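You operate a simulated robot arm through the tools that you are given. There is no shell and no other tool. Be economical: measure what you need, move in short steps, check, and stop when the job is done.

You are at the controls of a simulated robot arm. One attempt, no reset.

TASK
Tip the stones out of the blue hopper into the black bucket.
Fine: close the gate and the valve first, let the hopper down again, then open the valve fully; the pump stays on.

It is judged by the outcome, as a careful person would: the job done as asked, and still so three seconds after it is handed in. It fails if anything else is knocked over, pushed out of place, dropped, spilled or broken.

THE ROBOT
A 7-joint arm with a two-finger parallel gripper on a trunk, on a base that drives. Base frame: it is fixed to the floor where the robot stands at the start and does not move with it; the origin is under the middle of the robot, x ahead of it, y to its left, z up; the surface under the hand at the start is at about z = 60. Readings come in cm, degrees, newtons and seconds.
With the tool pointing down near the work surface it reaches from about 10 to 92 cm from the robot's upright axis, wherever it stands. Its first joint turns from -166.0 to 166.0 degrees. Places, roughly: black bucket (24x19x18 cm) [50, -10, 70]; feed gate [80, 0, 90]; hopper frame [90, -10, 80]; sluice pump switch [40, 30, 50]; sluice valve lever [60, 30, 70]. Payload 3.91 kg.
The TCP is the grasp point between the finger pads, 3 cm short of the fingertips. In the tool frame z runs along the fingers and y along their closing line. The gripper opens to 11 cm. The fingers are 2 cm wide and 1 cm thick; the gripper's body (4.8 by 11.2 cm) begins 5.5 cm behind the TCP.
Orientation is that of the tool frame in the base frame, as a unit quaternion [x, y, z, w]. With the fingers straight down and closing along the base's y, the tool's x points along the base's -x, its y along +y and its z along -z.

THE INTERFACE
- The arm moves only by the tool jog_arm. Its argument "motion" is a list of rows, each an object (a shift or turn left out is 0, a gripper value left out holds the last) with "linear": the shift along the tool's x, y, z in mm, a list of three; "delta_rot": the turn, a rotation vector about the tool's x, y, z in degrees, a list of three; "jaw": the opening, from 0 (shut) to 1 (fully open). In form: [{"linear": [tx, ty, tz], "delta_rot": [wx, wy, wz], "jaw": jaw}, ...]. A call has 1 to 20 rows; each row shifts and turns the commanded pose from where the row before left it, along the tool's axes as they then stand. Rows are played at 5 a second. More than 5 cm and 8.6 degrees between two rows, or a gripper value outside its range, and nothing of the call is played. Where a pose cannot be reached the arm comes as near as it can. A force on the tool above 70 N (or 10 N above the force at the start of the call, whichever is more), or a blocked arm, ends the call early, and 0.2 s more pass. The fingers move at their own pace (about 7.2 cm/s each) and stop on an object; they squeeze with about 43 N. The grip force told is the motor's: it shows also when the fingers shut on nothing. Time passes only in rows, and 0.2 s behind the last, so rows that do not move let the fingers close. The reply holds the time, the measured pose of the TCP, the force on the tool along the base axes, the opening and the grip force, in the units named above and with some noise, with the torque about the TCP (base axes, N m) and any sound that the robot's microphone picked up.
- Cameras (640 x 400 px; columns grow to the right, rows downward): "scene" is now at [25.1, 0.4, 142.56]; the picture's right is [0.06, -1.00, 0.00], its down [-0.71, -0.04, -0.71] and it looks along [0.71, 0.04, -0.71] (base axes); focal length 214 px, centre (320, 200). "wrist" rides on the gripper at [7.2, 1.7, -10.3] in the tool frame; the picture's right is [-0.23, 0.97, 0.00], its down [-0.76, -0.18, -0.62] and it looks along [-0.61, -0.14, 0.78] (tool axes); focal length 222 px, centre (320, 200). There is no depth. A picture from a camera that has moved, and an enlarged one, comes with that camera's place and axes in the base frame and with its lens.
- camera(camera): a new picture of that camera. No time passes.
- lift_body(by): slides the trunk up (or, below 0, down) by that many cm; the arm and the scene camera ride with it, the base frame stays. It gives what a move gives, with no picture.
- steer(legs): drives the robot by 1 to 6 legs, each [ahead, left, turn to the left] in cm, cm and degrees, along the robot's own axes; the way and the turn of a leg run together, so that a leg with both is an arc; at most 150 cm and 180 degrees a leg. The arm and the cameras ride along, it lands a little off, and it stops where it bumps. It gives what a move gives.
- turn_head(pan, tilt): turns the head with the scene camera to pan (to the left, within 86 degrees either way) and tilt (down, from -29 to 69), counted from straight ahead of the robot. It gives what a move gives.
- inspect(camera, box): a new picture of the part [left, top, right, bottom] of that camera's present view, enlarged. No time passes.
- hand_in(): hands the job in; it is judged then, once.

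Go step by step. Nothing tells you exact positions but the pictures and the camera data: compare them with the known pose of the tool, close in by small moves and look again before you grip or let go. The budget is 120 turns and 98 pictures, counting those below and the enlarged ones. Unless the task says otherwise, let go and move clear before handing in, and close with one line.

The tools are called after "Request:" as name(argument=value, ...) on one line, values as JSON. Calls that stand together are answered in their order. jog_arm: Moves the arm, as the interface text tells. Its arguments: {"type":"object","properties":{"motion":{"type":"array"}},"required":["motion"]} The other tools are called the same way: lift_body (by) slides the trunk up or down; steer (legs) drives the base; turn_head (pan, tilt) turns the head that bears the scene camera; camera (camera) takes a picture; inspect (camera, box) takes an enlarged picture of a part of a camera's view; hand_in () hands the job in.

At the start:

```text
time: 0.0
ee_pos: [54.97, 7.62, 126.35]
tool_rot: [-0.001, 1.0, 0.0, 0.001]
contact_force: [0.0, -1.0, 0.4]
moment: [0.02, -0.01, 0.0]
gripper_width: 11.0
finger_force: 0.0
trunk travel left (down, up): [-62.5, 5.7]
robot x, y, heading: [-0.16, 0.13, -0.1]
head pan, tilt: [3.6, 45.0]
```

scene: 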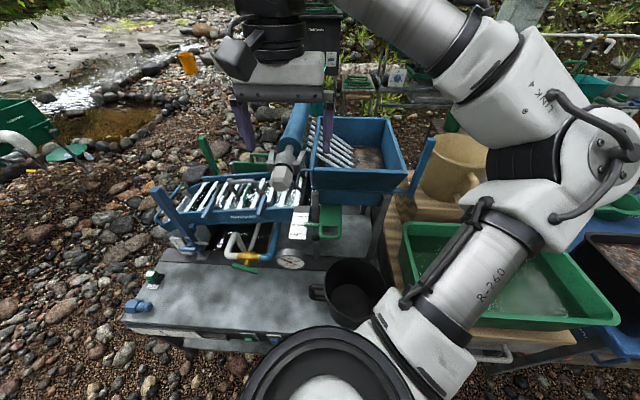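
wrist: 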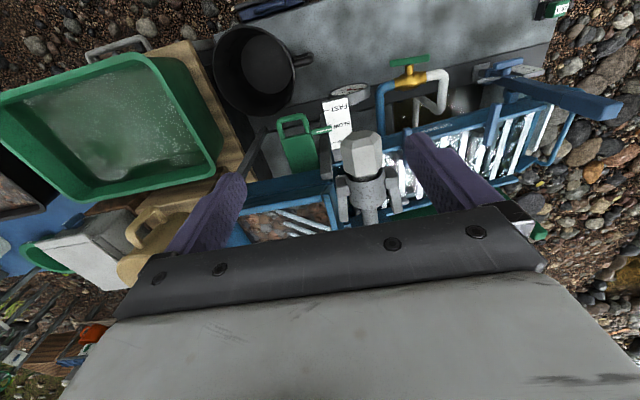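

I see a sluice table with a blue hopper, a green gate handle, a valve with a green lever on a yellow body, and a black bucket. I'll look closer before moving.

Request:
inspect(camera="scene", box=[120, 90, 440, 290])

Request:
inspect(camera="wrist", box=[200, 20, 520, 220])

Request:
inspect(camera="scene", box=[110, 210, 430, 400])

```text
2.00 times, centred on (280, 190) of scene
camera zoom: at [25.1, 0.4, 142.56], right [0.06, -1.0, 0.0], down [-0.71, -0.04, -0.71], along [0.71, 0.04, -0.71], focal length 429 px, centre (400, 220)
```

zoom: 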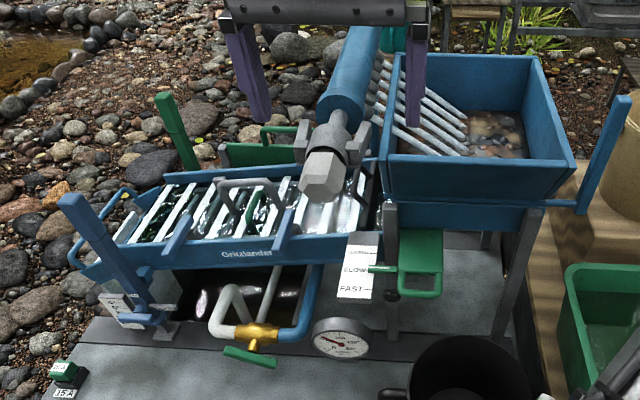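

```text
2.00 times, centred on (360, 120) of wrist
camera zoom: at [47.85, 9.22, 136.58], right [0.23, 0.97, 0.0], down [0.76, -0.18, 0.62], along [0.61, -0.14, -0.78], focal length 444 px, centre (240, 360)
```

zoom: 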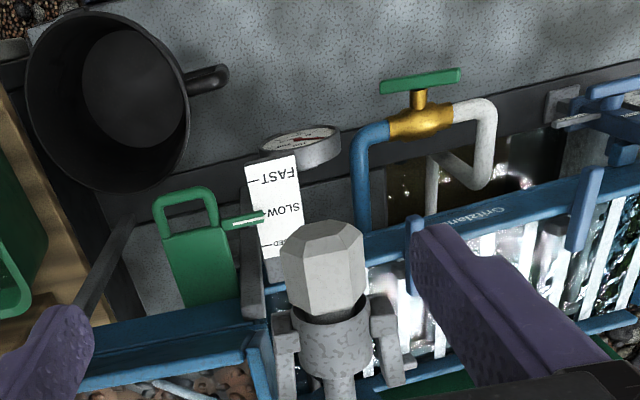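

```text
2.00 times, centred on (270, 305) of scene
camera zoom: at [25.1, 0.4, 142.56], right [0.06, -1.0, 0.0], down [-0.71, -0.04, -0.71], along [0.71, 0.04, -0.71], focal length 429 px, centre (420, -10)
```

zoom: 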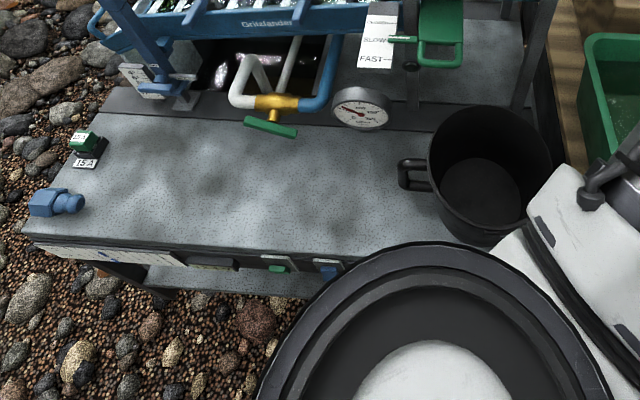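

I'll shift the hand left and up a bit to uncover the hopper and see the other side.

Request:
jog_arm(motion=[{"linear": [0, 50, 0]}, {"linear": [0, 50, 0]}, {"linear": [0, 50, 0]}, {"linear": [0, 50, 0]}, {"linear": [30, 40, 0]}, {"linear": [40, 30, 0]}, {"linear": [40, 0, 0]}])

Request:
camera(camera="scene")

Request:
camera(camera="wrist")

```text
time: 1.6
ee_pos: [44.08, 34.69, 126.47]
tool_rot: [0.0, 1.0, -0.001, 0.0]
contact_force: [-0.3, 0.1, -0.2]
moment: [0.01, -0.01, -0.01]
gripper_width: 11.02
finger_force: 0.1
trunk travel left (down, up): [-62.5, 5.7]
robot x, y, heading: [-0.1, 0.14, -0.1]
head pan, tilt: [3.6, 45.0]
```

```text
92 pictures are left
camera scene: at [25.07, 0.37, 142.57], right [0.06, -1.0, 0.0], down [-0.71, -0.04, -0.71], along [0.71, 0.04, -0.71], focal length 214 px, centre (320, 200)
```

scene: 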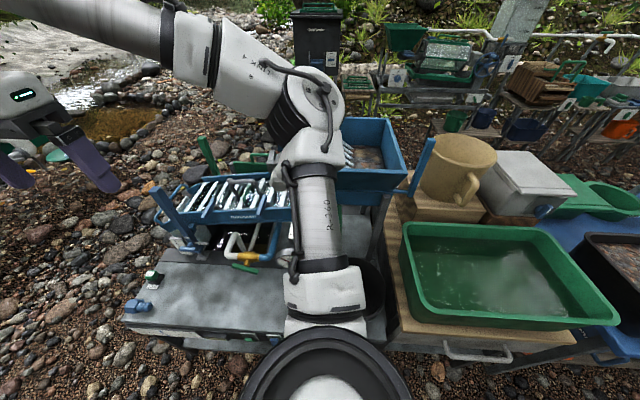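

```text
91 pictures are left
camera wrist: at [36.9, 36.39, 136.71], right [0.23, 0.97, 0.0], down [0.76, -0.18, 0.62], along [0.61, -0.14, -0.78], focal length 222 px, centre (320, 200)
```

wrist: 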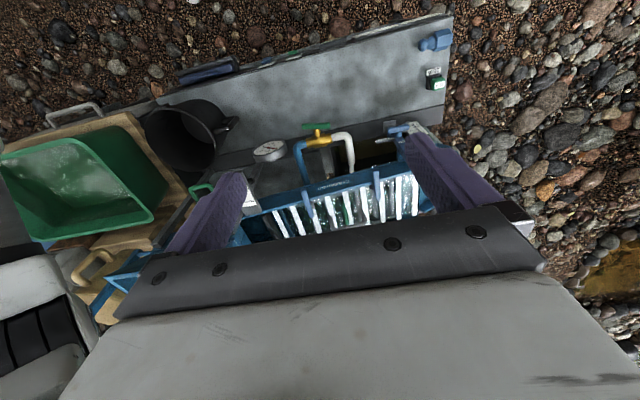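

I'll move the hand to the right over the hopper for a top view.

Request:
jog_arm(motion=[{"linear": [0, -50, 0]}, {"linear": [0, -50, 0]}, {"linear": [0, -50, 0]}, {"linear": [0, -50, 0]}, {"linear": [0, -50, 0]}, {"linear": [0, -50, 0]}, {"linear": [0, -50, 0]}, {"linear": [0, -50, 0]}, {"linear": [0, -50, 0]}, {"linear": [0, -50, 0]}, {"linear": [0, -50, 0]}, {"linear": [0, -50, 0]}])

Request:
camera(camera="scene")

Request:
camera(camera="wrist")

```text
time: 4.2
ee_pos: [44.23, -26.14, 124.8]
tool_rot: [-0.012, 0.999, 0.036, 0.012]
contact_force: [0.7, -0.5, -0.2]
moment: [-0.02, 0.01, 0.01]
gripper_width: 11.01
finger_force: 0.1
trunk travel left (down, up): [-62.5, 5.7]
robot x, y, heading: [-0.03, -0.03, 0.1]
head pan, tilt: [3.6, 45.0]
```

```text
90 pictures are left
camera scene: at [25.11, 0.35, 142.56], right [0.06, -1.0, 0.0], down [-0.71, -0.04, -0.71], along [0.71, 0.05, -0.71], focal length 214 px, centre (320, 200)
```

scene: 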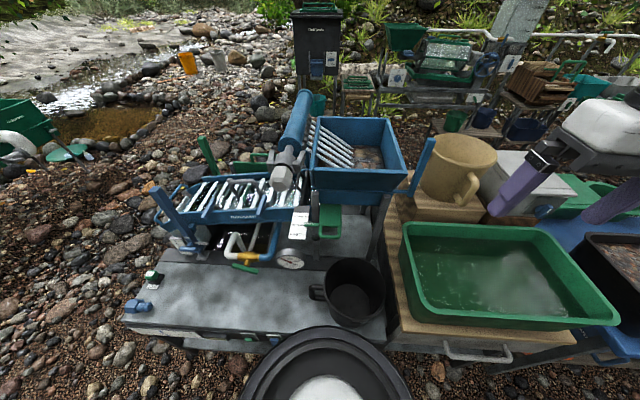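

```text
89 pictures are left
camera wrist: at [36.74, -25.34, 135.0], right [0.2, 0.98, 0.08], down [0.75, -0.21, 0.63], along [0.63, -0.07, -0.77], focal length 222 px, centre (320, 200)
```

wrist: 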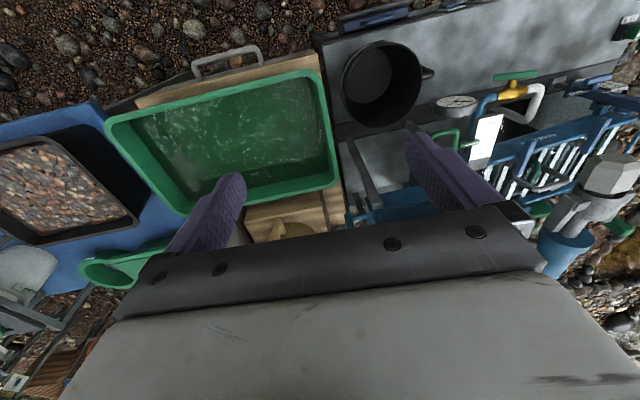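

Now the workspace is clear in the scene view. I'll zoom in on the hopper, gate, valve and gauge.

Request:
inspect(camera="scene", box=[260, 80, 460, 205])

Request:
inspect(camera="scene", box=[200, 190, 360, 290])

Request:
inspect(camera="scene", box=[110, 120, 270, 220])

Request:
inspect(camera="scene", box=[110, 220, 270, 360])

```text
3.20 times, centred on (360, 142) of scene
camera zoom: at [25.11, 0.35, 142.56], right [0.06, -1.0, 0.0], down [-0.71, -0.04, -0.71], along [0.71, 0.05, -0.71], focal length 686 px, centre (192, 384)
```

zoom: 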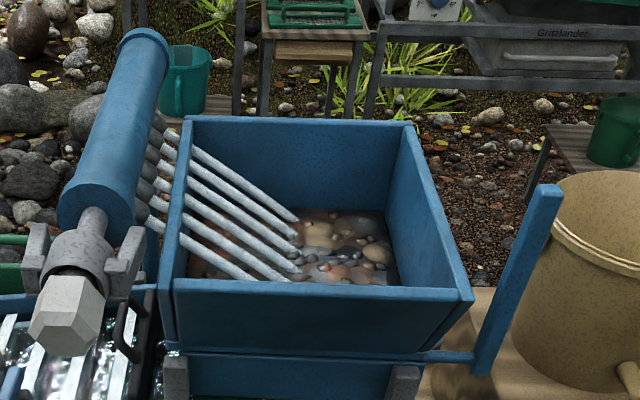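

```text
4.00 times, centred on (280, 240) of scene
camera zoom: at [25.11, 0.35, 142.56], right [0.06, -1.0, 0.0], down [-0.71, -0.04, -0.71], along [0.71, 0.05, -0.71], focal length 858 px, centre (480, 40)
```

zoom: 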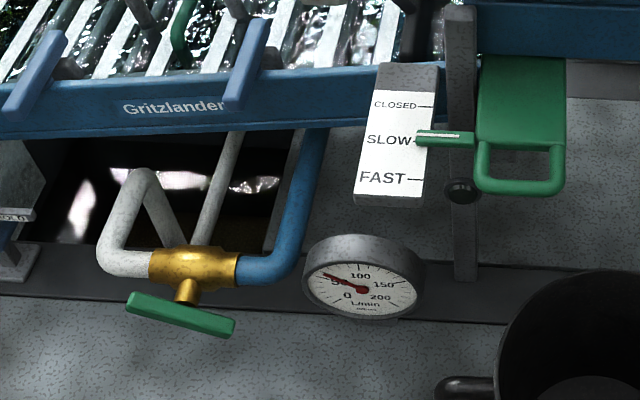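

```text
4.00 times, centred on (190, 170) of scene
camera zoom: at [25.11, 0.35, 142.56], right [0.06, -1.0, 0.0], down [-0.71, -0.04, -0.71], along [0.71, 0.05, -0.71], focal length 858 px, centre (840, 320)
```

zoom: 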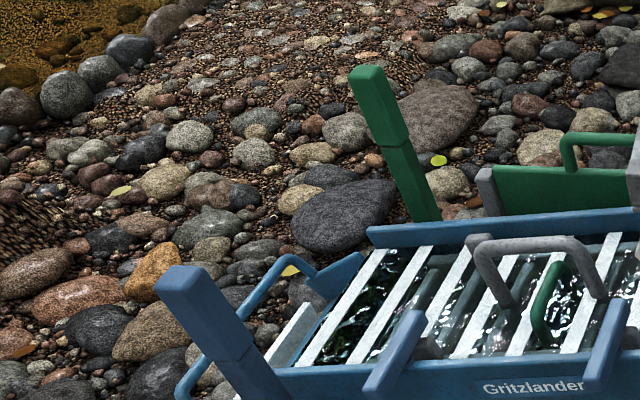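

```text
2.86 times, centred on (190, 290) of scene
camera zoom: at [25.11, 0.35, 142.56], right [0.06, -1.0, 0.0], down [-0.71, -0.04, -0.71], along [0.71, 0.05, -0.71], focal length 613 px, centre (691, -57)
```

zoom: 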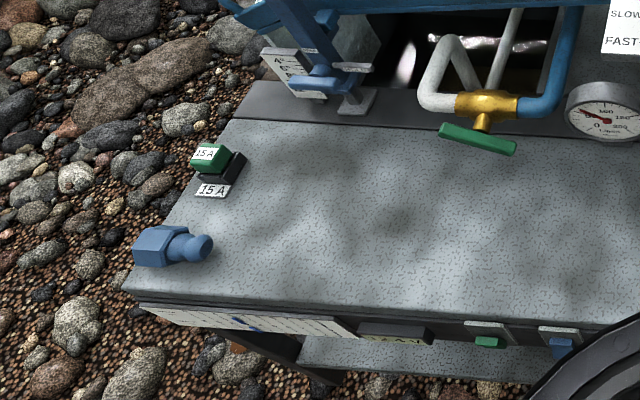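

The gate reads SLOW on its scale with CLOSED at the top end, and the hopper has a blue side lever. I'll lower the trunk a bit to see the geometry from a lower angle.

Request:
lift_body(by=-22)

Request:
turn_head(pan=0, tilt=25)

Request:
camera(camera="scene")

Request:
inspect(camera="scene", box=[220, 130, 460, 280])

```text
time: 6.5
ee_pos: [43.76, -26.3, 102.92]
tool_rot: [-0.004, 0.999, 0.037, 0.017]
contact_force: [0.0, 0.4, 0.8]
moment: [-0.04, -0.03, -0.03]
gripper_width: 11.02
finger_force: 0.1
trunk travel left (down, up): [-40.5, 27.7]
robot x, y, heading: [-0.17, 0.07, 0.1]
head pan, tilt: [3.6, 45.0]
```

```text
time: 7.4
ee_pos: [43.72, -26.38, 103.02]
tool_rot: [-0.004, 0.999, 0.036, 0.018]
contact_force: [0.1, 0.7, 0.7]
moment: [0.02, -0.02, -0.01]
gripper_width: 11.0
finger_force: 0.0
trunk travel left (down, up): [-40.5, 27.7]
robot x, y, heading: [-0.05, -0.07, 0.1]
head pan, tilt: [0.0, 25.0]
```

```text
84 pictures are left
camera scene: at [26.2, -0.12, 123.62], right [0.0, -1.0, 0.0], down [-0.42, 0.0, -0.91], along [0.91, 0.0, -0.42], focal length 214 px, centre (320, 200)
```

scene: 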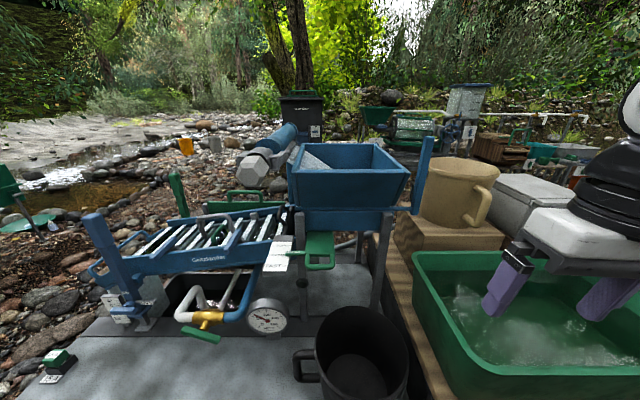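

```text
2.67 times, centred on (340, 205) of scene
camera zoom: at [26.2, -0.12, 123.62], right [0.0, -1.0, 0.0], down [-0.42, 0.0, -0.91], along [0.91, 0.0, -0.42], focal length 572 px, centre (267, 187)
```

zoom: 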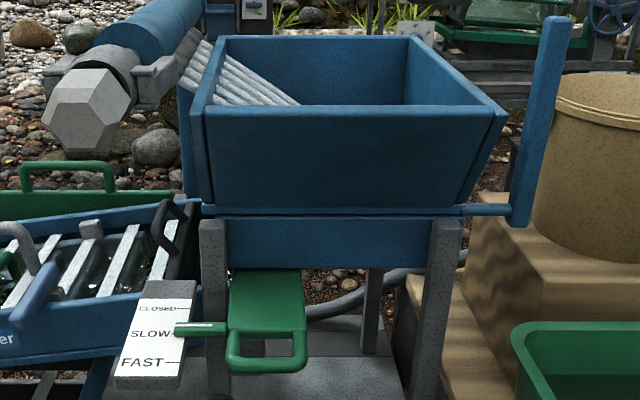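

The gate is a sliding plate (push away to CLOSED); the hopper hinges on a rod at its front bottom with the lever on its right end. I'll zoom on the details and bucket.

Request:
inspect(camera="scene", box=[230, 110, 350, 185])

Request:
turn_head(pan=0, tilt=50)

Request:
camera(camera="scene")

Request:
inspect(camera="scene", box=[170, 130, 330, 230])

```text
5.33 times, centred on (290, 148) of scene
camera zoom: at [26.2, -0.12, 123.62], right [0.0, -1.0, 0.0], down [-0.42, 0.0, -0.91], along [0.91, 0.0, -0.42], focal length 1144 px, centre (480, 480)
```

zoom: 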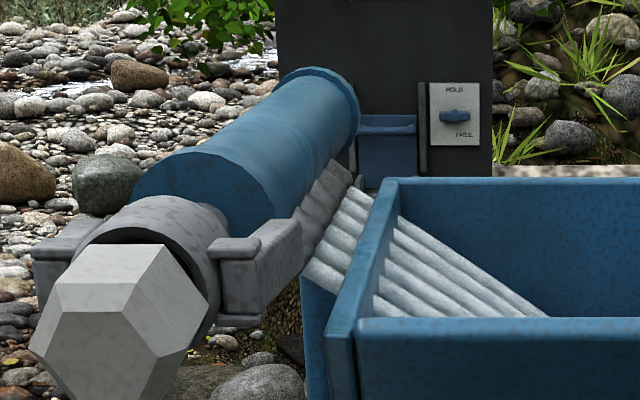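

```text
time: 8.2
ee_pos: [43.71, -26.26, 103.03]
tool_rot: [-0.004, 0.999, 0.037, 0.017]
contact_force: [-0.4, -0.2, -0.2]
moment: [0.03, 0.02, 0.02]
gripper_width: 11.0
finger_force: 0.0
trunk travel left (down, up): [-40.5, 27.7]
robot x, y, heading: [-0.04, -0.14, 0.1]
head pan, tilt: [0.0, 50.0]
```

```text
81 pictures are left
camera scene: at [24.69, -0.12, 119.88], right [0.0, -1.0, 0.0], down [-0.77, 0.0, -0.64], along [0.64, 0.0, -0.77], focal length 214 px, centre (320, 200)
```

scene: 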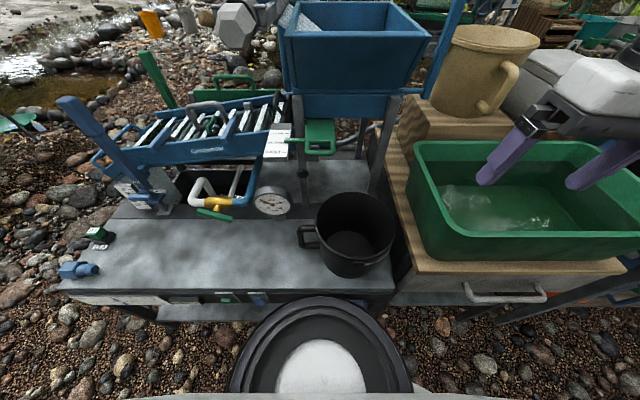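

```text
4.00 times, centred on (250, 180) of scene
camera zoom: at [24.69, -0.12, 119.88], right [0.0, -1.0, 0.0], down [-0.77, 0.0, -0.64], along [0.64, 0.0, -0.77], focal length 858 px, centre (600, 280)
```

zoom: 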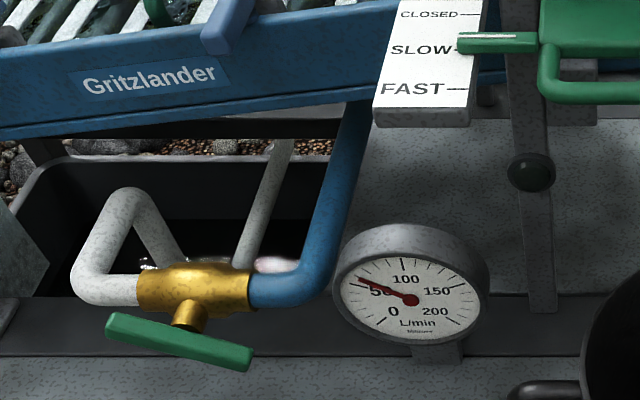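

Gate handle bar is at about (61, 0, 92), SLOW→CLOSED is about 3.4 cm in +x. I'll bring the hand, jaws shut, in front of the handle.

Request:
jog_arm(motion=[{"linear": [0, 40, 0], "jaw": 0}, {"linear": [0, 50, 0]}, {"linear": [0, 50, 0]}, {"linear": [-20, 50, 0]}, {"linear": [-40, 40, 0]}, {"linear": [-30, 33, 0]}, {}])

Request:
turn_head(pan=0, tilt=35)

Request:
camera(camera="scene")

Request:
camera(camera="wrist")

```text
refused: row 4 steps farther than a row can; nothing moved
```

```text
time: 9.0
ee_pos: [43.51, -26.44, 103.16]
tool_rot: [-0.002, 0.999, 0.036, 0.019]
contact_force: [0.5, 0.2, -0.4]
moment: [0.02, -0.03, 0.01]
gripper_width: 11.01
finger_force: 0.1
trunk travel left (down, up): [-40.5, 27.7]
robot x, y, heading: [-0.21, -0.12, -0.1]
head pan, tilt: [0.0, 35.0]
```

```text
79 pictures are left
camera scene: at [25.79, -0.12, 122.04], right [0.0, -1.0, 0.0], down [-0.57, 0.0, -0.82], along [0.82, 0.0, -0.57], focal length 214 px, centre (320, 200)
```

scene: 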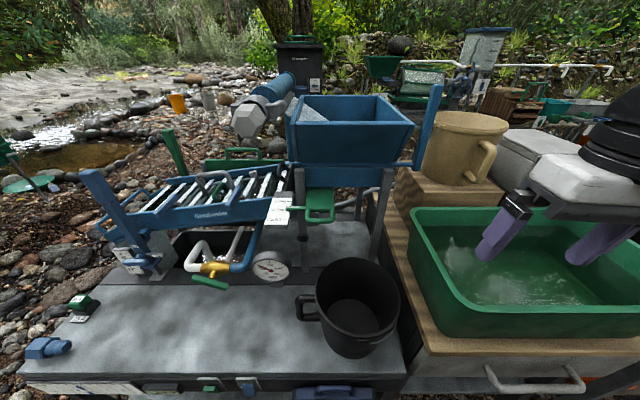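

```text
78 pictures are left
camera wrist: at [36.01, -25.51, 113.12], right [0.22, 0.97, 0.08], down [0.74, -0.22, 0.64], along [0.64, -0.08, -0.77], focal length 222 px, centre (320, 200)
```

wrist: 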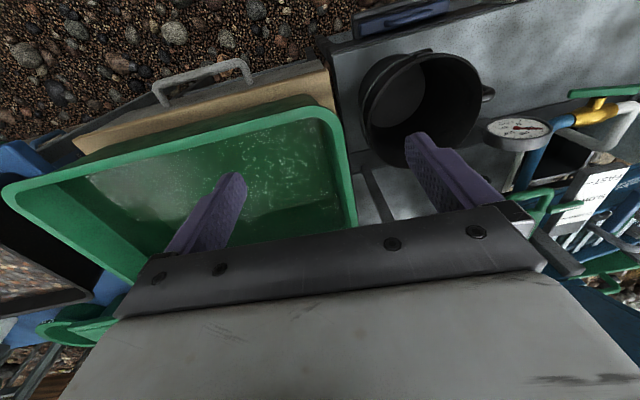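

Row split needed. I'll move in smaller steps toward the front of the gate handle.

Request:
jog_arm(motion=[{"linear": [0, 45, 0], "jaw": 0}, {"linear": [0, 45, 0]}, {"linear": [0, 45, 0]}, {"linear": [0, 45, 0]}, {"linear": [-25, 40, 0]}, {"linear": [-30, 35, 0]}, {"linear": [-40, 8, 0]}, {}])

Request:
camera(camera="scene")

Request:
camera(camera="wrist")

```text
time: 10.8
ee_pos: [53.62, 0.69, 104.32]
tool_rot: [0.001, 1.0, 0.0, 0.0]
contact_force: [0.0, 0.1, -0.2]
moment: [-0.01, 0.04, 0.01]
gripper_width: 0.0
finger_force: 37.5
trunk travel left (down, up): [-40.5, 27.7]
robot x, y, heading: [-0.11, -0.3, 0.0]
head pan, tilt: [0.0, 35.0]
```

```text
77 pictures are left
camera scene: at [25.8, -0.12, 122.04], right [0.0, -1.0, 0.0], down [-0.57, 0.0, -0.82], along [0.82, 0.0, -0.57], focal length 214 px, centre (320, 200)
```

scene: 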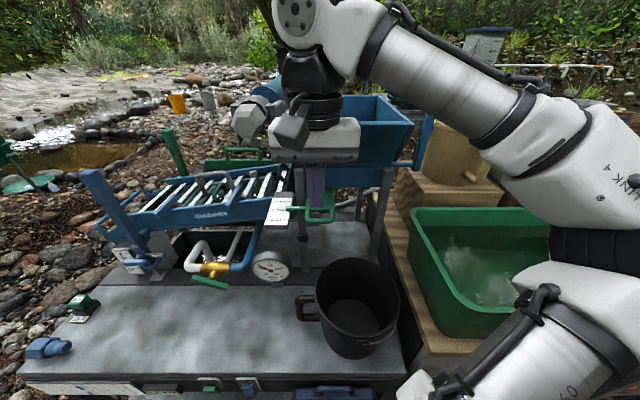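

```text
76 pictures are left
camera wrist: at [46.37, 2.4, 114.51], right [0.23, 0.97, 0.0], down [0.76, -0.18, 0.62], along [0.61, -0.14, -0.78], focal length 222 px, centre (320, 200)
```

wrist: 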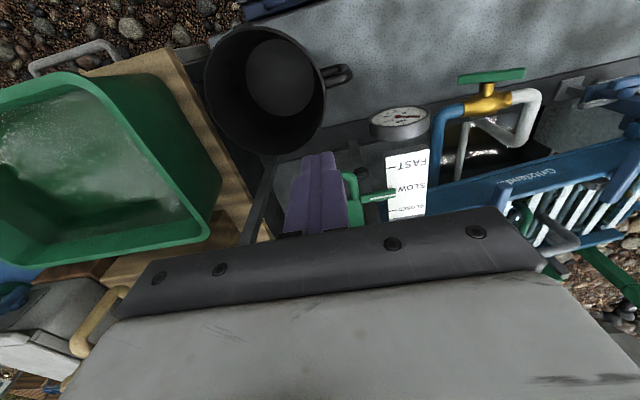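

Fingers line up with the handle; I'll go straight down and then approach.

Request:
jog_arm(motion=[{"linear": [0, -5, 40]}, {"linear": [0, 0, 40]}, {"linear": [0, 0, 33]}, {"linear": [-25, 0, 0]}, {}])

Request:
inspect(camera="wrist", box=[240, 100, 480, 250])

Request:
inspect(camera="scene", box=[240, 140, 400, 240])

```text
time: 12.0
ee_pos: [55.91, 0.14, 92.93]
tool_rot: [0.0, 1.0, 0.001, 0.001]
contact_force: [-1.2, 0.9, -0.6]
moment: [-0.02, 0.03, -0.01]
gripper_width: 0.02
finger_force: 37.8
trunk travel left (down, up): [-40.5, 27.7]
robot x, y, heading: [0.37, 0.11, 0.2]
head pan, tilt: [0.0, 35.0]
```

```text
2.67 times, centred on (360, 175) of wrist
camera zoom: at [48.68, 1.98, 103.14], right [0.23, 0.97, 0.0], down [0.76, -0.18, 0.62], along [0.61, -0.14, -0.78], focal length 592 px, centre (213, 267)
```

zoom: 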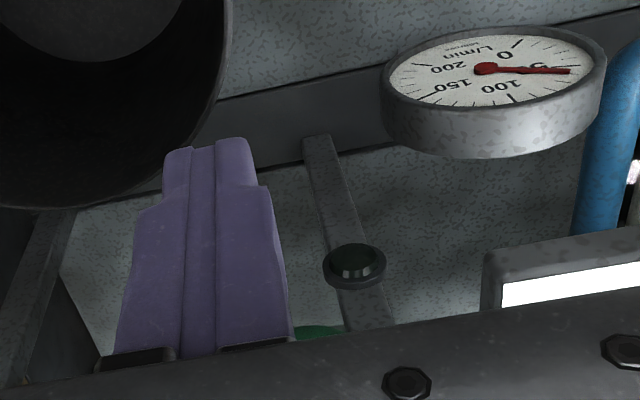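

```text
4.00 times, centred on (320, 190) of scene
camera zoom: at [25.8, -0.12, 122.04], right [0.0, -1.0, 0.0], down [-0.57, 0.0, -0.82], along [0.82, 0.0, -0.57], focal length 858 px, centre (320, 240)
```

zoom: 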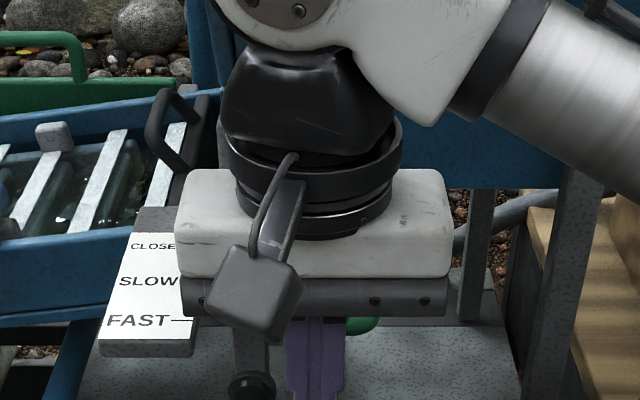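

The wrist would come close to the hopper rim if I push straight down-pointing, so I'll back off and pitch the tool forward.

Request:
jog_arm(motion=[{"linear": [40, 0, 0]}, {"delta_rot": [0, -8, 0]}, {"delta_rot": [0, -8, 0]}, {"delta_rot": [0, -8, 0]}, {"delta_rot": [0, -8, 0]}, {"delta_rot": [0, -8, 0]}, {"delta_rot": [0, -8, 0]}, {"delta_rot": [0, -8, 0]}, {"delta_rot": [0, -8, 0]}, {}])

Request:
camera(camera="scene")

Request:
camera(camera="wrist")

```text
time: 14.2
ee_pos: [58.68, 0.54, 101.96]
tool_rot: [0.0, 0.848, 0.0, 0.53]
contact_force: [0.5, -0.6, 0.5]
moment: [0.02, 0.01, 0.01]
gripper_width: 0.02
finger_force: 38.3
out of reach, approached as far as the arm can: row 6, 7, 8, 9
trunk travel left (down, up): [-40.5, 27.7]
robot x, y, heading: [0.3, -0.18, 0.2]
head pan, tilt: [0.0, 35.0]
```

```text
73 pictures are left
camera scene: at [25.8, -0.12, 122.05], right [0.0, -1.0, 0.0], down [-0.57, 0.0, -0.82], along [0.82, 0.0, -0.57], focal length 214 px, centre (320, 200)
```

scene: 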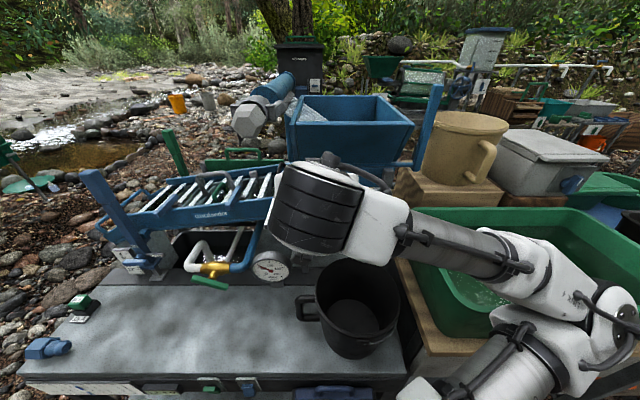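

```text
72 pictures are left
camera wrist: at [46.27, 2.2, 99.99], right [0.1, 0.97, 0.2], down [-0.23, -0.18, 0.96], along [0.97, -0.14, 0.2], focal length 222 px, centre (320, 200)
```

wrist: 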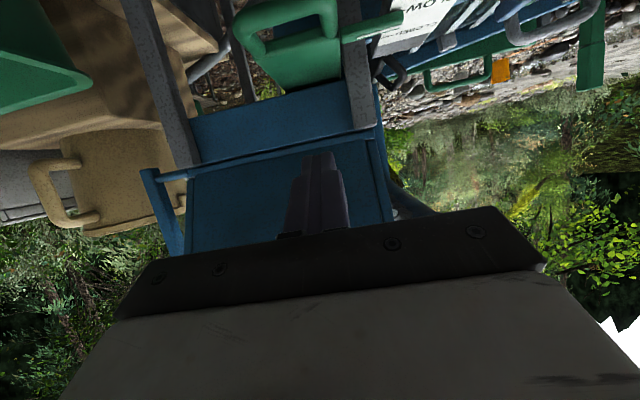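

The robot stands too close for a horizontal tool, so I'll drive the base back 25 cm.

Request:
steer(legs=[[-25, 0, 0]])

Request:
camera(camera="scene")

```text
time: 16.0
ee_pos: [34.38, 0.53, 102.0]
tool_rot: [0.0, 0.849, 0.0, 0.529]
contact_force: [-0.4, 0.4, 0.4]
moment: [0.03, 0.02, 0.02]
gripper_width: 0.0
finger_force: 37.5
trunk travel left (down, up): [-40.5, 27.7]
robot x, y, heading: [-24.36, -0.15, 0.2]
head pan, tilt: [0.0, 35.0]
```

```text
71 pictures are left
camera scene: at [1.41, -0.11, 122.05], right [0.0, -1.0, 0.0], down [-0.57, 0.0, -0.82], along [0.82, 0.0, -0.57], focal length 214 px, centre (320, 200)
```

scene: 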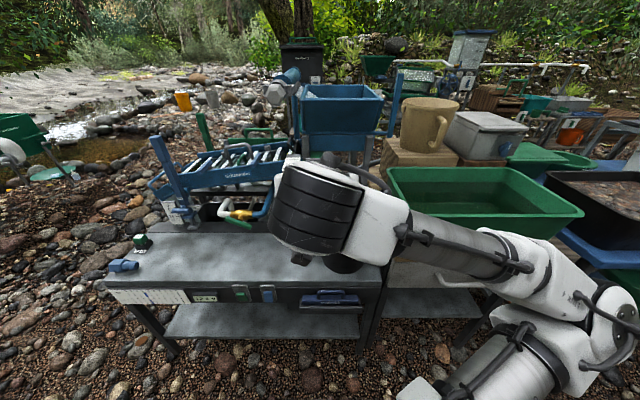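

Request:
inspect(camera="scene", box=[90, 260, 390, 320])

Request:
jog_arm(motion=[{"linear": [0, 0, 45]}, {"linear": [0, 0, 45]}, {"linear": [0, 0, 45]}, {}])

```text
2.13 times, centred on (240, 290) of scene
camera zoom: at [1.41, -0.11, 122.05], right [0.0, -1.0, 0.0], down [-0.57, 0.0, -0.82], along [0.82, 0.0, -0.57], focal length 458 px, centre (491, 8)
```

zoom: 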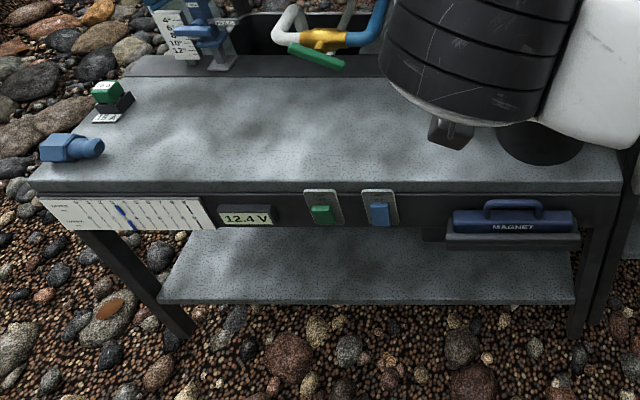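

```text
time: 17.0
ee_pos: [46.47, 0.39, 95.93]
tool_rot: [-0.001, 0.849, 0.0, 0.529]
contact_force: [-0.6, -0.9, 0.0]
moment: [0.01, 0.03, -0.02]
gripper_width: 0.0
finger_force: 37.8
trunk travel left (down, up): [-40.5, 27.7]
robot x, y, heading: [-24.35, 0.32, -0.3]
head pan, tilt: [0.0, 35.0]
```

Now rotate to horizontal and approach the handle at z≈92.3.

Request:
jog_arm(motion=[{"delta_rot": [0, -8, 0]}, {"delta_rot": [0, -8, 0]}, {"delta_rot": [0, -8, 0]}, {"linear": [36, -3, 20]}, {"linear": [0, 0, 40]}, {}])

Request:
camera(camera="scene")

Request:
camera(camera="wrist")

```text
time: 18.4
ee_pos: [52.25, -0.21, 92.16]
tool_rot: [0.001, 0.72, -0.001, 0.694]
contact_force: [-0.5, 0.4, 0.9]
moment: [0.02, 0.05, 0.01]
gripper_width: 0.0
finger_force: 37.9
trunk travel left (down, up): [-40.5, 27.7]
robot x, y, heading: [-24.67, -0.15, -0.2]
head pan, tilt: [0.0, 35.0]
```

```text
69 pictures are left
camera scene: at [1.43, -0.11, 122.04], right [0.0, -1.0, 0.0], down [-0.57, 0.0, -0.82], along [0.82, 0.0, -0.57], focal length 214 px, centre (320, 200)
```

scene: 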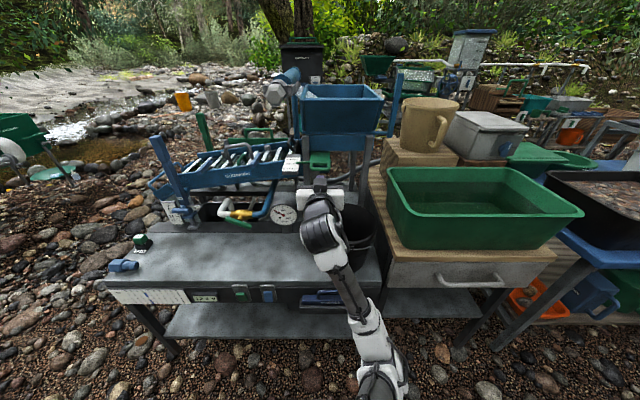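

```text
68 pictures are left
camera wrist: at [41.71, 1.72, 85.19], right [0.01, 0.97, 0.23], down [-0.6, -0.18, 0.78], along [0.8, -0.14, 0.58], focal length 222 px, centre (320, 200)
```

wrist: 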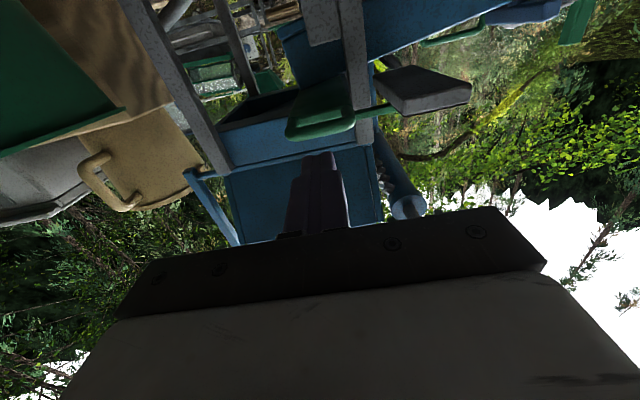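

Request:
inspect(camera="scene", box=[260, 130, 380, 205])

```text
5.33 times, centred on (320, 168) of scene
camera zoom: at [1.43, -0.11, 122.04], right [0.0, -1.0, 0.0], down [-0.57, 0.0, -0.82], along [0.82, 0.0, -0.57], focal length 1144 px, centre (320, 373)
```

zoom: 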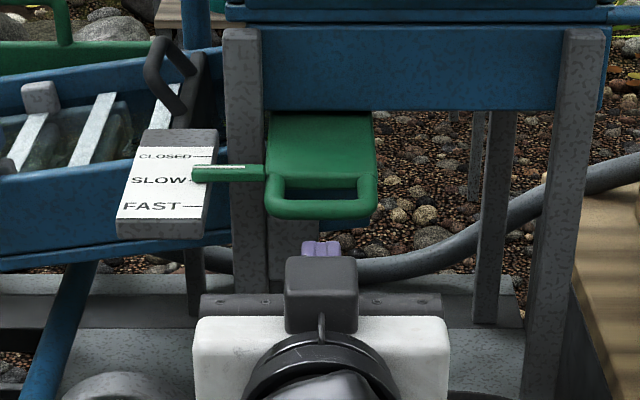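

Aligned. Push in steps with force check.

Request:
jog_arm(motion=[{"linear": [0, 0, 30]}, {"linear": [0, 0, 15]}, {"linear": [0, 0, 10]}, {"linear": [0, 0, 10]}, {"linear": [0, 0, 8]}, {}])

Request:
inspect(camera="scene", box=[260, 130, 380, 205])

```text
time: 19.8
ee_pos: [59.54, 0.24, 92.0]
tool_rot: [0.0, 0.72, 0.0, 0.694]
contact_force: [-0.6, 0.0, 0.3]
moment: [-0.02, 0.0, -0.01]
gripper_width: 0.0
finger_force: 37.7
trunk travel left (down, up): [-40.5, 27.7]
robot x, y, heading: [-24.1, -0.17, 0.2]
head pan, tilt: [0.0, 35.0]
```

```text
5.33 times, centred on (320, 168) of scene
camera zoom: at [1.42, -0.11, 122.05], right [0.0, -1.0, 0.0], down [-0.57, 0.0, -0.82], along [0.82, 0.0, -0.57], focal length 1144 px, centre (320, 373)
```

zoom: 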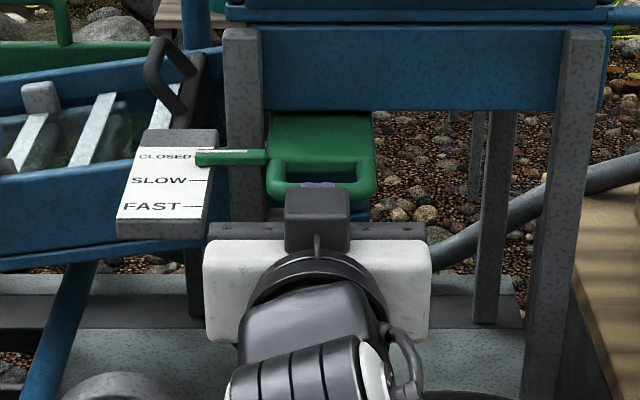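

Request:
jog_arm(motion=[{"linear": [0, 0, 3]}, {}])

Request:
inspect(camera="scene", box=[275, 145, 325, 177])

```text
time: 20.4
ee_pos: [59.75, 0.21, 92.07]
tool_rot: [-0.001, 0.72, 0.001, 0.694]
contact_force: [-0.3, 0.9, -0.3]
moment: [0.01, -0.01, 0.03]
gripper_width: 0.0
finger_force: 37.6
trunk travel left (down, up): [-40.5, 27.7]
robot x, y, heading: [-24.3, 0.12, 0.4]
head pan, tilt: [0.0, 35.0]
```

```text
12.50 times, centred on (300, 161) of scene
camera zoom: at [1.42, -0.1, 122.05], right [0.0, -1.0, 0.0], down [-0.57, 0.0, -0.82], along [0.82, 0.0, -0.57], focal length 2681 px, centre (570, 688)
```

zoom: 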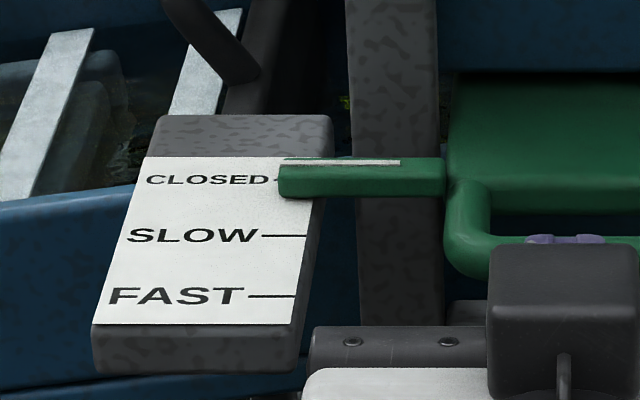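

By parallax, the pointer (raised above the scale) is still about 1 cm short; I'll push on gently.

Request:
jog_arm(motion=[{"linear": [0, 0, 3]}, {"linear": [0, 0, 3]}, {"linear": [0, 0, 3]}, {}])

Request:
inspect(camera="scene", box=[275, 145, 325, 177])

```text
time: 21.4
ee_pos: [60.86, 0.23, 91.91]
tool_rot: [0.0, 0.72, 0.0, 0.694]
contact_force: [-0.5, 0.5, 0.9]
moment: [0.02, -0.02, -0.03]
gripper_width: 0.0
finger_force: 38.2
trunk travel left (down, up): [-40.5, 27.7]
robot x, y, heading: [-23.95, -0.09, 0.3]
head pan, tilt: [0.0, 35.0]
```

```text
12.50 times, centred on (300, 161) of scene
camera zoom: at [1.41, -0.11, 122.05], right [0.0, -1.0, 0.0], down [-0.57, 0.0, -0.82], along [0.82, 0.0, -0.57], focal length 2681 px, centre (570, 688)
```

zoom: 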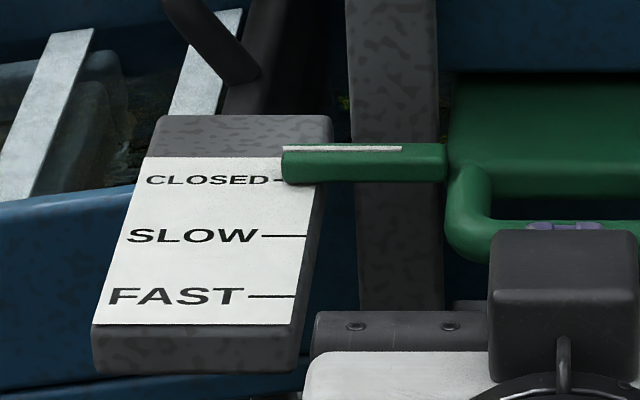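

Request:
jog_arm(motion=[{"linear": [0, 0, 3]}, {"linear": [0, 0, 3]}, {}])

Request:
inspect(camera="scene", box=[275, 145, 325, 177])

```text
time: 22.1
ee_pos: [61.07, 0.23, 91.9]
tool_rot: [0.0, 0.721, 0.001, 0.693]
contact_force: [-26.6, -0.8, -5.6]
moment: [0.0, 0.2, 0.0]
gripper_width: 0.01
finger_force: 37.5
trunk travel left (down, up): [-40.5, 27.7]
robot x, y, heading: [-24.71, -0.04, -0.0]
head pan, tilt: [0.0, 35.0]
stopped in row 3: the force on the tool passed its limit at 76 N (the readings are from after the stop); the commanded pose is now the measured one
```

```text
12.50 times, centred on (300, 161) of scene
camera zoom: at [1.15, -0.14, 122.09], right [0.0, -1.0, 0.0], down [-0.57, 0.0, -0.82], along [0.82, 0.0, -0.57], focal length 2681 px, centre (570, 688)
```

zoom: 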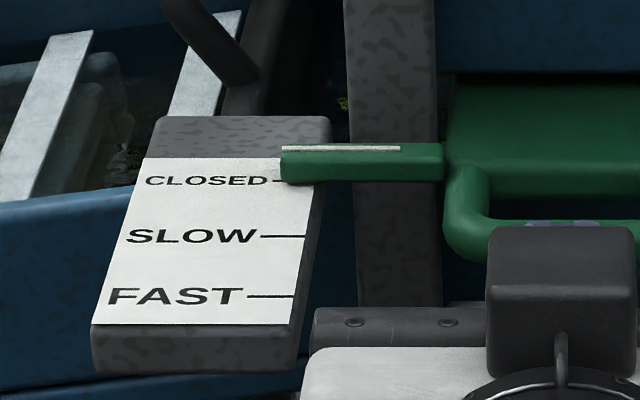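

The gate is against its stop at CLOSED. I'll back off and move left to the valve lever (≈(60, 29.6, 70.5), tilted ~20°), rolling the tool so the jaws straddle it.

Request:
jog_arm(motion=[{"linear": [0, 0, -40]}, {"linear": [0, 0, -45]}, {"linear": [0, 0, -45]}, {"linear": [0, 49, 0]}, {"linear": [0, 49, 0]}, {"linear": [0, 49, 0]}, {"linear": [0, 49, 0]}, {"linear": [0, 49, 0]}, {"linear": [0, 49, 0], "jaw": 0.45}, {"delta_rot": [0, 2, -8]}, {"delta_rot": [0, 0, -8]}, {"delta_rot": [0, 0, -8]}, {"delta_rot": [0, 0, -8]}, {"delta_rot": [0, 0, -8]}, {"delta_rot": [0, 0, -8]}, {"delta_rot": [0, 0, -8]}, {"delta_rot": [0, 0, -8]}, {"delta_rot": [0, 0, -5.5]}, {}])

Request:
camera(camera="scene")

Request:
camera(camera="wrist")

```text
time: 26.1
ee_pos: [48.28, 29.52, 92.34]
tool_rot: [-0.418, 0.603, -0.388, 0.558]
contact_force: [0.1, 0.5, -0.1]
moment: [-0.03, 0.0, 0.03]
gripper_width: 4.94
finger_force: 0.0
trunk travel left (down, up): [-40.5, 27.7]
robot x, y, heading: [-24.53, -0.13, -0.1]
head pan, tilt: [0.0, 35.0]
```

```text
62 pictures are left
camera scene: at [1.32, -0.12, 122.05], right [0.0, -1.0, 0.0], down [-0.57, 0.0, -0.82], along [0.82, 0.0, -0.57], focal length 214 px, centre (320, 200)
```

scene: 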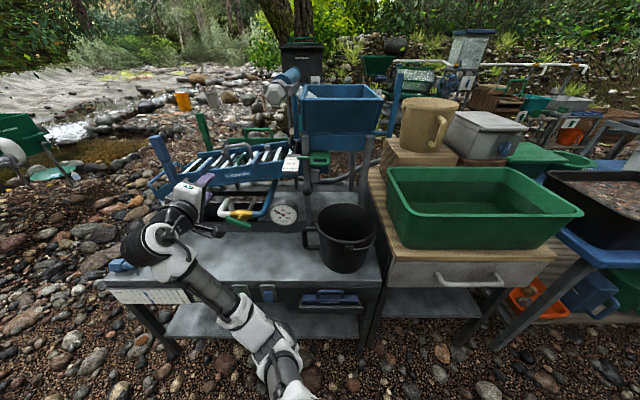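

```text
61 pictures are left
camera wrist: at [37.67, 23.47, 88.91], right [-0.06, 0.55, -0.83], down [-0.59, 0.65, 0.48], along [0.81, 0.52, 0.28], focal length 222 px, centre (320, 200)
```

wrist: 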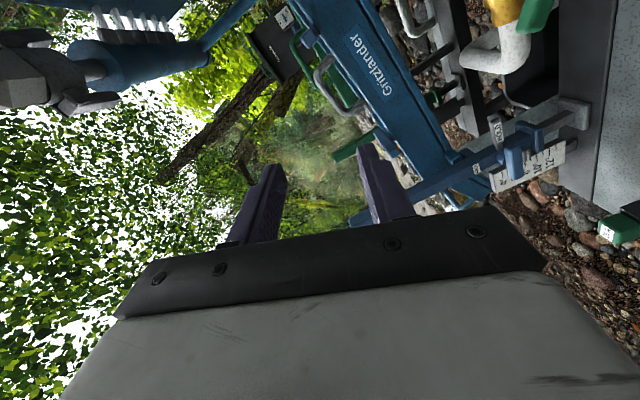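

Request:
jog_arm(motion=[{"delta_rot": [4.1, -1.5, 0]}, {"linear": [15.3, 40.8, 0]}, {"linear": [15.3, 40.8, 0]}, {"linear": [15.3, 40.8, 0]}, {"linear": [15.3, 40.8, 0]}, {"linear": [15.3, 40.8, 0]}, {}])

Request:
camera(camera="wrist")

Request:
inspect(camera="scene", box=[160, 170, 320, 270])

```text
time: 27.9
ee_pos: [48.08, 29.44, 73.72]
tool_rot: [-0.387, 0.573, -0.408, 0.596]
contact_force: [-0.2, 0.5, -0.5]
moment: [-0.01, 0.03, -0.01]
gripper_width: 4.95
finger_force: 0.1
trunk travel left (down, up): [-40.5, 27.7]
robot x, y, heading: [-24.5, 0.09, 0.2]
head pan, tilt: [0.0, 35.0]
stopped in row 7: the arm was blocked; the commanded pose is now the measured one
```

```text
60 pictures are left
camera wrist: at [37.96, 23.47, 69.0], right [0.04, 0.57, -0.82], down [-0.64, 0.65, 0.42], along [0.77, 0.51, 0.39], focal length 222 px, centre (320, 200)
```

wrist: 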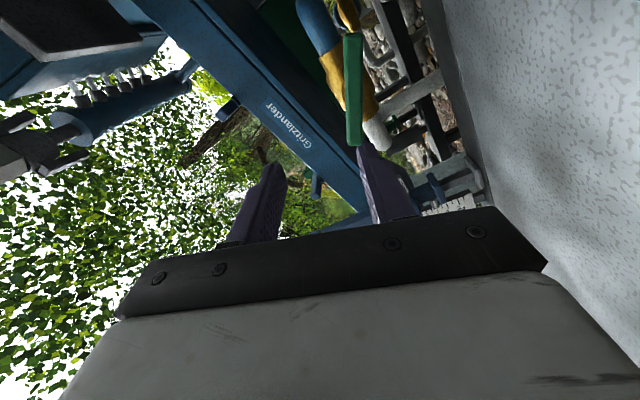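

```text
4.00 times, centred on (240, 220) of scene
camera zoom: at [0.27, -0.42, 122.73], right [0.0, -1.0, 0.0], down [-0.56, 0.0, -0.83], along [0.83, 0.0, -0.56], focal length 858 px, centre (640, 120)
```

zoom: 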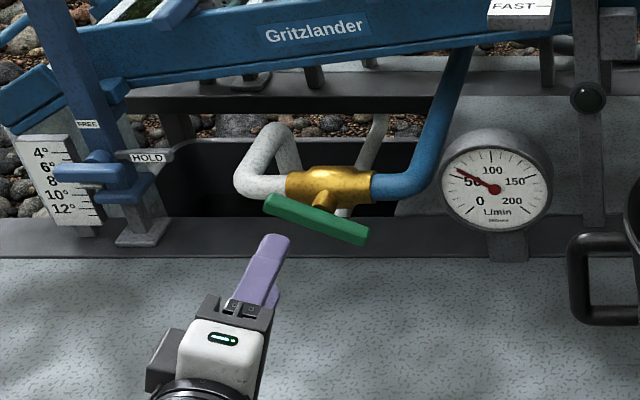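

The arm is blocked by something; check the whole view.

Request:
camera(camera="scene")

```text
58 pictures are left
camera scene: at [0.27, -0.42, 122.73], right [0.0, -1.0, 0.0], down [-0.56, 0.0, -0.83], along [0.83, 0.0, -0.56], focal length 214 px, centre (320, 200)
```

scene: 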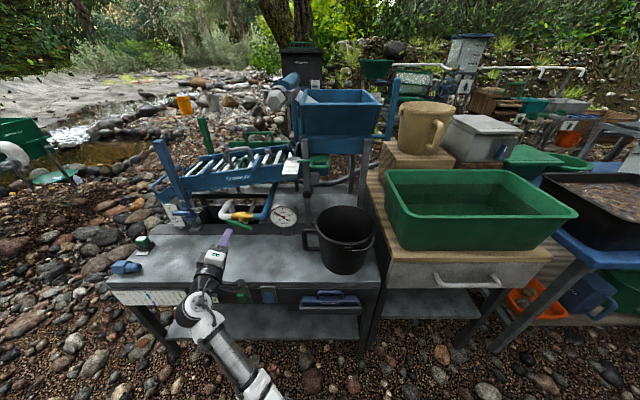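

The wrist link dropped in front of the bench edge. I'll raise the trunk (straight up), then check the panel.

Request:
lift_body(by=25)

Request:
camera(camera="scene")

Request:
inspect(camera="scene", box=[90, 260, 390, 380])

```text
time: 30.4
ee_pos: [48.63, 29.65, 97.31]
tool_rot: [-0.392, 0.576, -0.407, 0.591]
contact_force: [-0.2, 1.7, 0.0]
moment: [0.01, -0.01, 0.02]
gripper_width: 4.97
finger_force: 0.0
trunk travel left (down, up): [-65.5, 2.7]
robot x, y, heading: [-24.52, -0.04, 0.0]
head pan, tilt: [0.0, 35.0]
```

```text
57 pictures are left
camera scene: at [1.32, -0.12, 147.04], right [0.0, -1.0, 0.0], down [-0.57, 0.0, -0.82], along [0.82, 0.0, -0.57], focal length 214 px, centre (320, 200)
```

scene: 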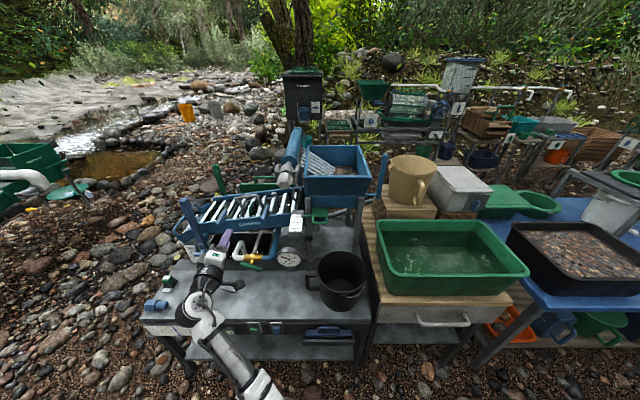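

```text
2.13 times, centred on (240, 320) of scene
camera zoom: at [1.32, -0.12, 147.04], right [0.0, -1.0, 0.0], down [-0.57, 0.0, -0.82], along [0.82, 0.0, -0.57], focal length 458 px, centre (491, -56)
```

zoom: 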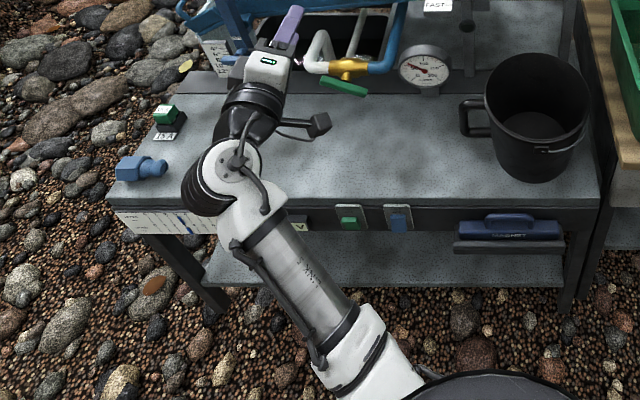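

Horizontal grasp puts the forearm into the bench, so I'll go back to a tool-down pose and push the lever ends with closed fingertips instead.

Request:
jog_arm(motion=[{"delta_rot": [0, 0, 8.5], "jaw": 0}, {"delta_rot": [0, 0, 8.5]}, {"delta_rot": [0, 0, 8.5]}, {"delta_rot": [0, 0, 8.5]}, {"delta_rot": [0, 0, 8.5]}, {"delta_rot": [0, 0, 8.5]}, {"delta_rot": [0, 0, 8.5]}, {"delta_rot": [0, 0, 8.5]}, {"delta_rot": [0, 8.5, 0]}, {"delta_rot": [0, 8.5, 0]}, {"delta_rot": [0, 8.5, 0]}, {"delta_rot": [0, 8.5, 0]}, {"delta_rot": [0, 8.5, 0]}, {"delta_rot": [0, 8.5, 0]}, {"delta_rot": [0, 8.5, 0]}, {"delta_rot": [0, 8.5, 0]}, {}])

Request:
camera(camera="scene")

```text
time: 34.0
ee_pos: [48.49, 29.47, 97.29]
tool_rot: [0.001, 0.979, -0.008, 0.205]
contact_force: [0.5, -0.4, 0.2]
moment: [-0.01, 0.0, 0.0]
gripper_width: 0.02
finger_force: 37.2
trunk travel left (down, up): [-65.5, 2.7]
robot x, y, heading: [-24.45, -0.15, -0.3]
head pan, tilt: [0.0, 35.0]
```

```text
55 pictures are left
camera scene: at [1.29, -0.1, 147.05], right [0.0, -1.0, 0.0], down [-0.57, 0.0, -0.82], along [0.82, 0.0, -0.57], focal length 214 px, centre (320, 200)
```

scene: 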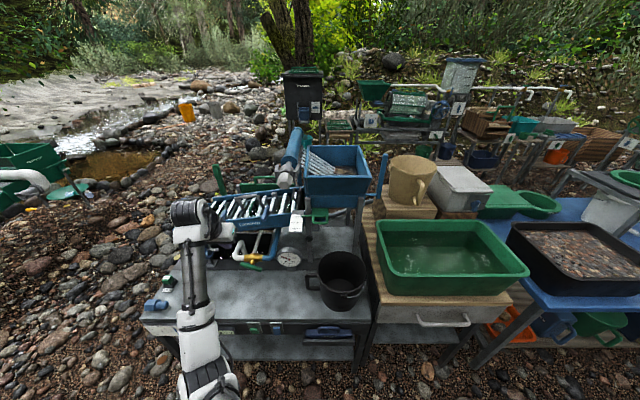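

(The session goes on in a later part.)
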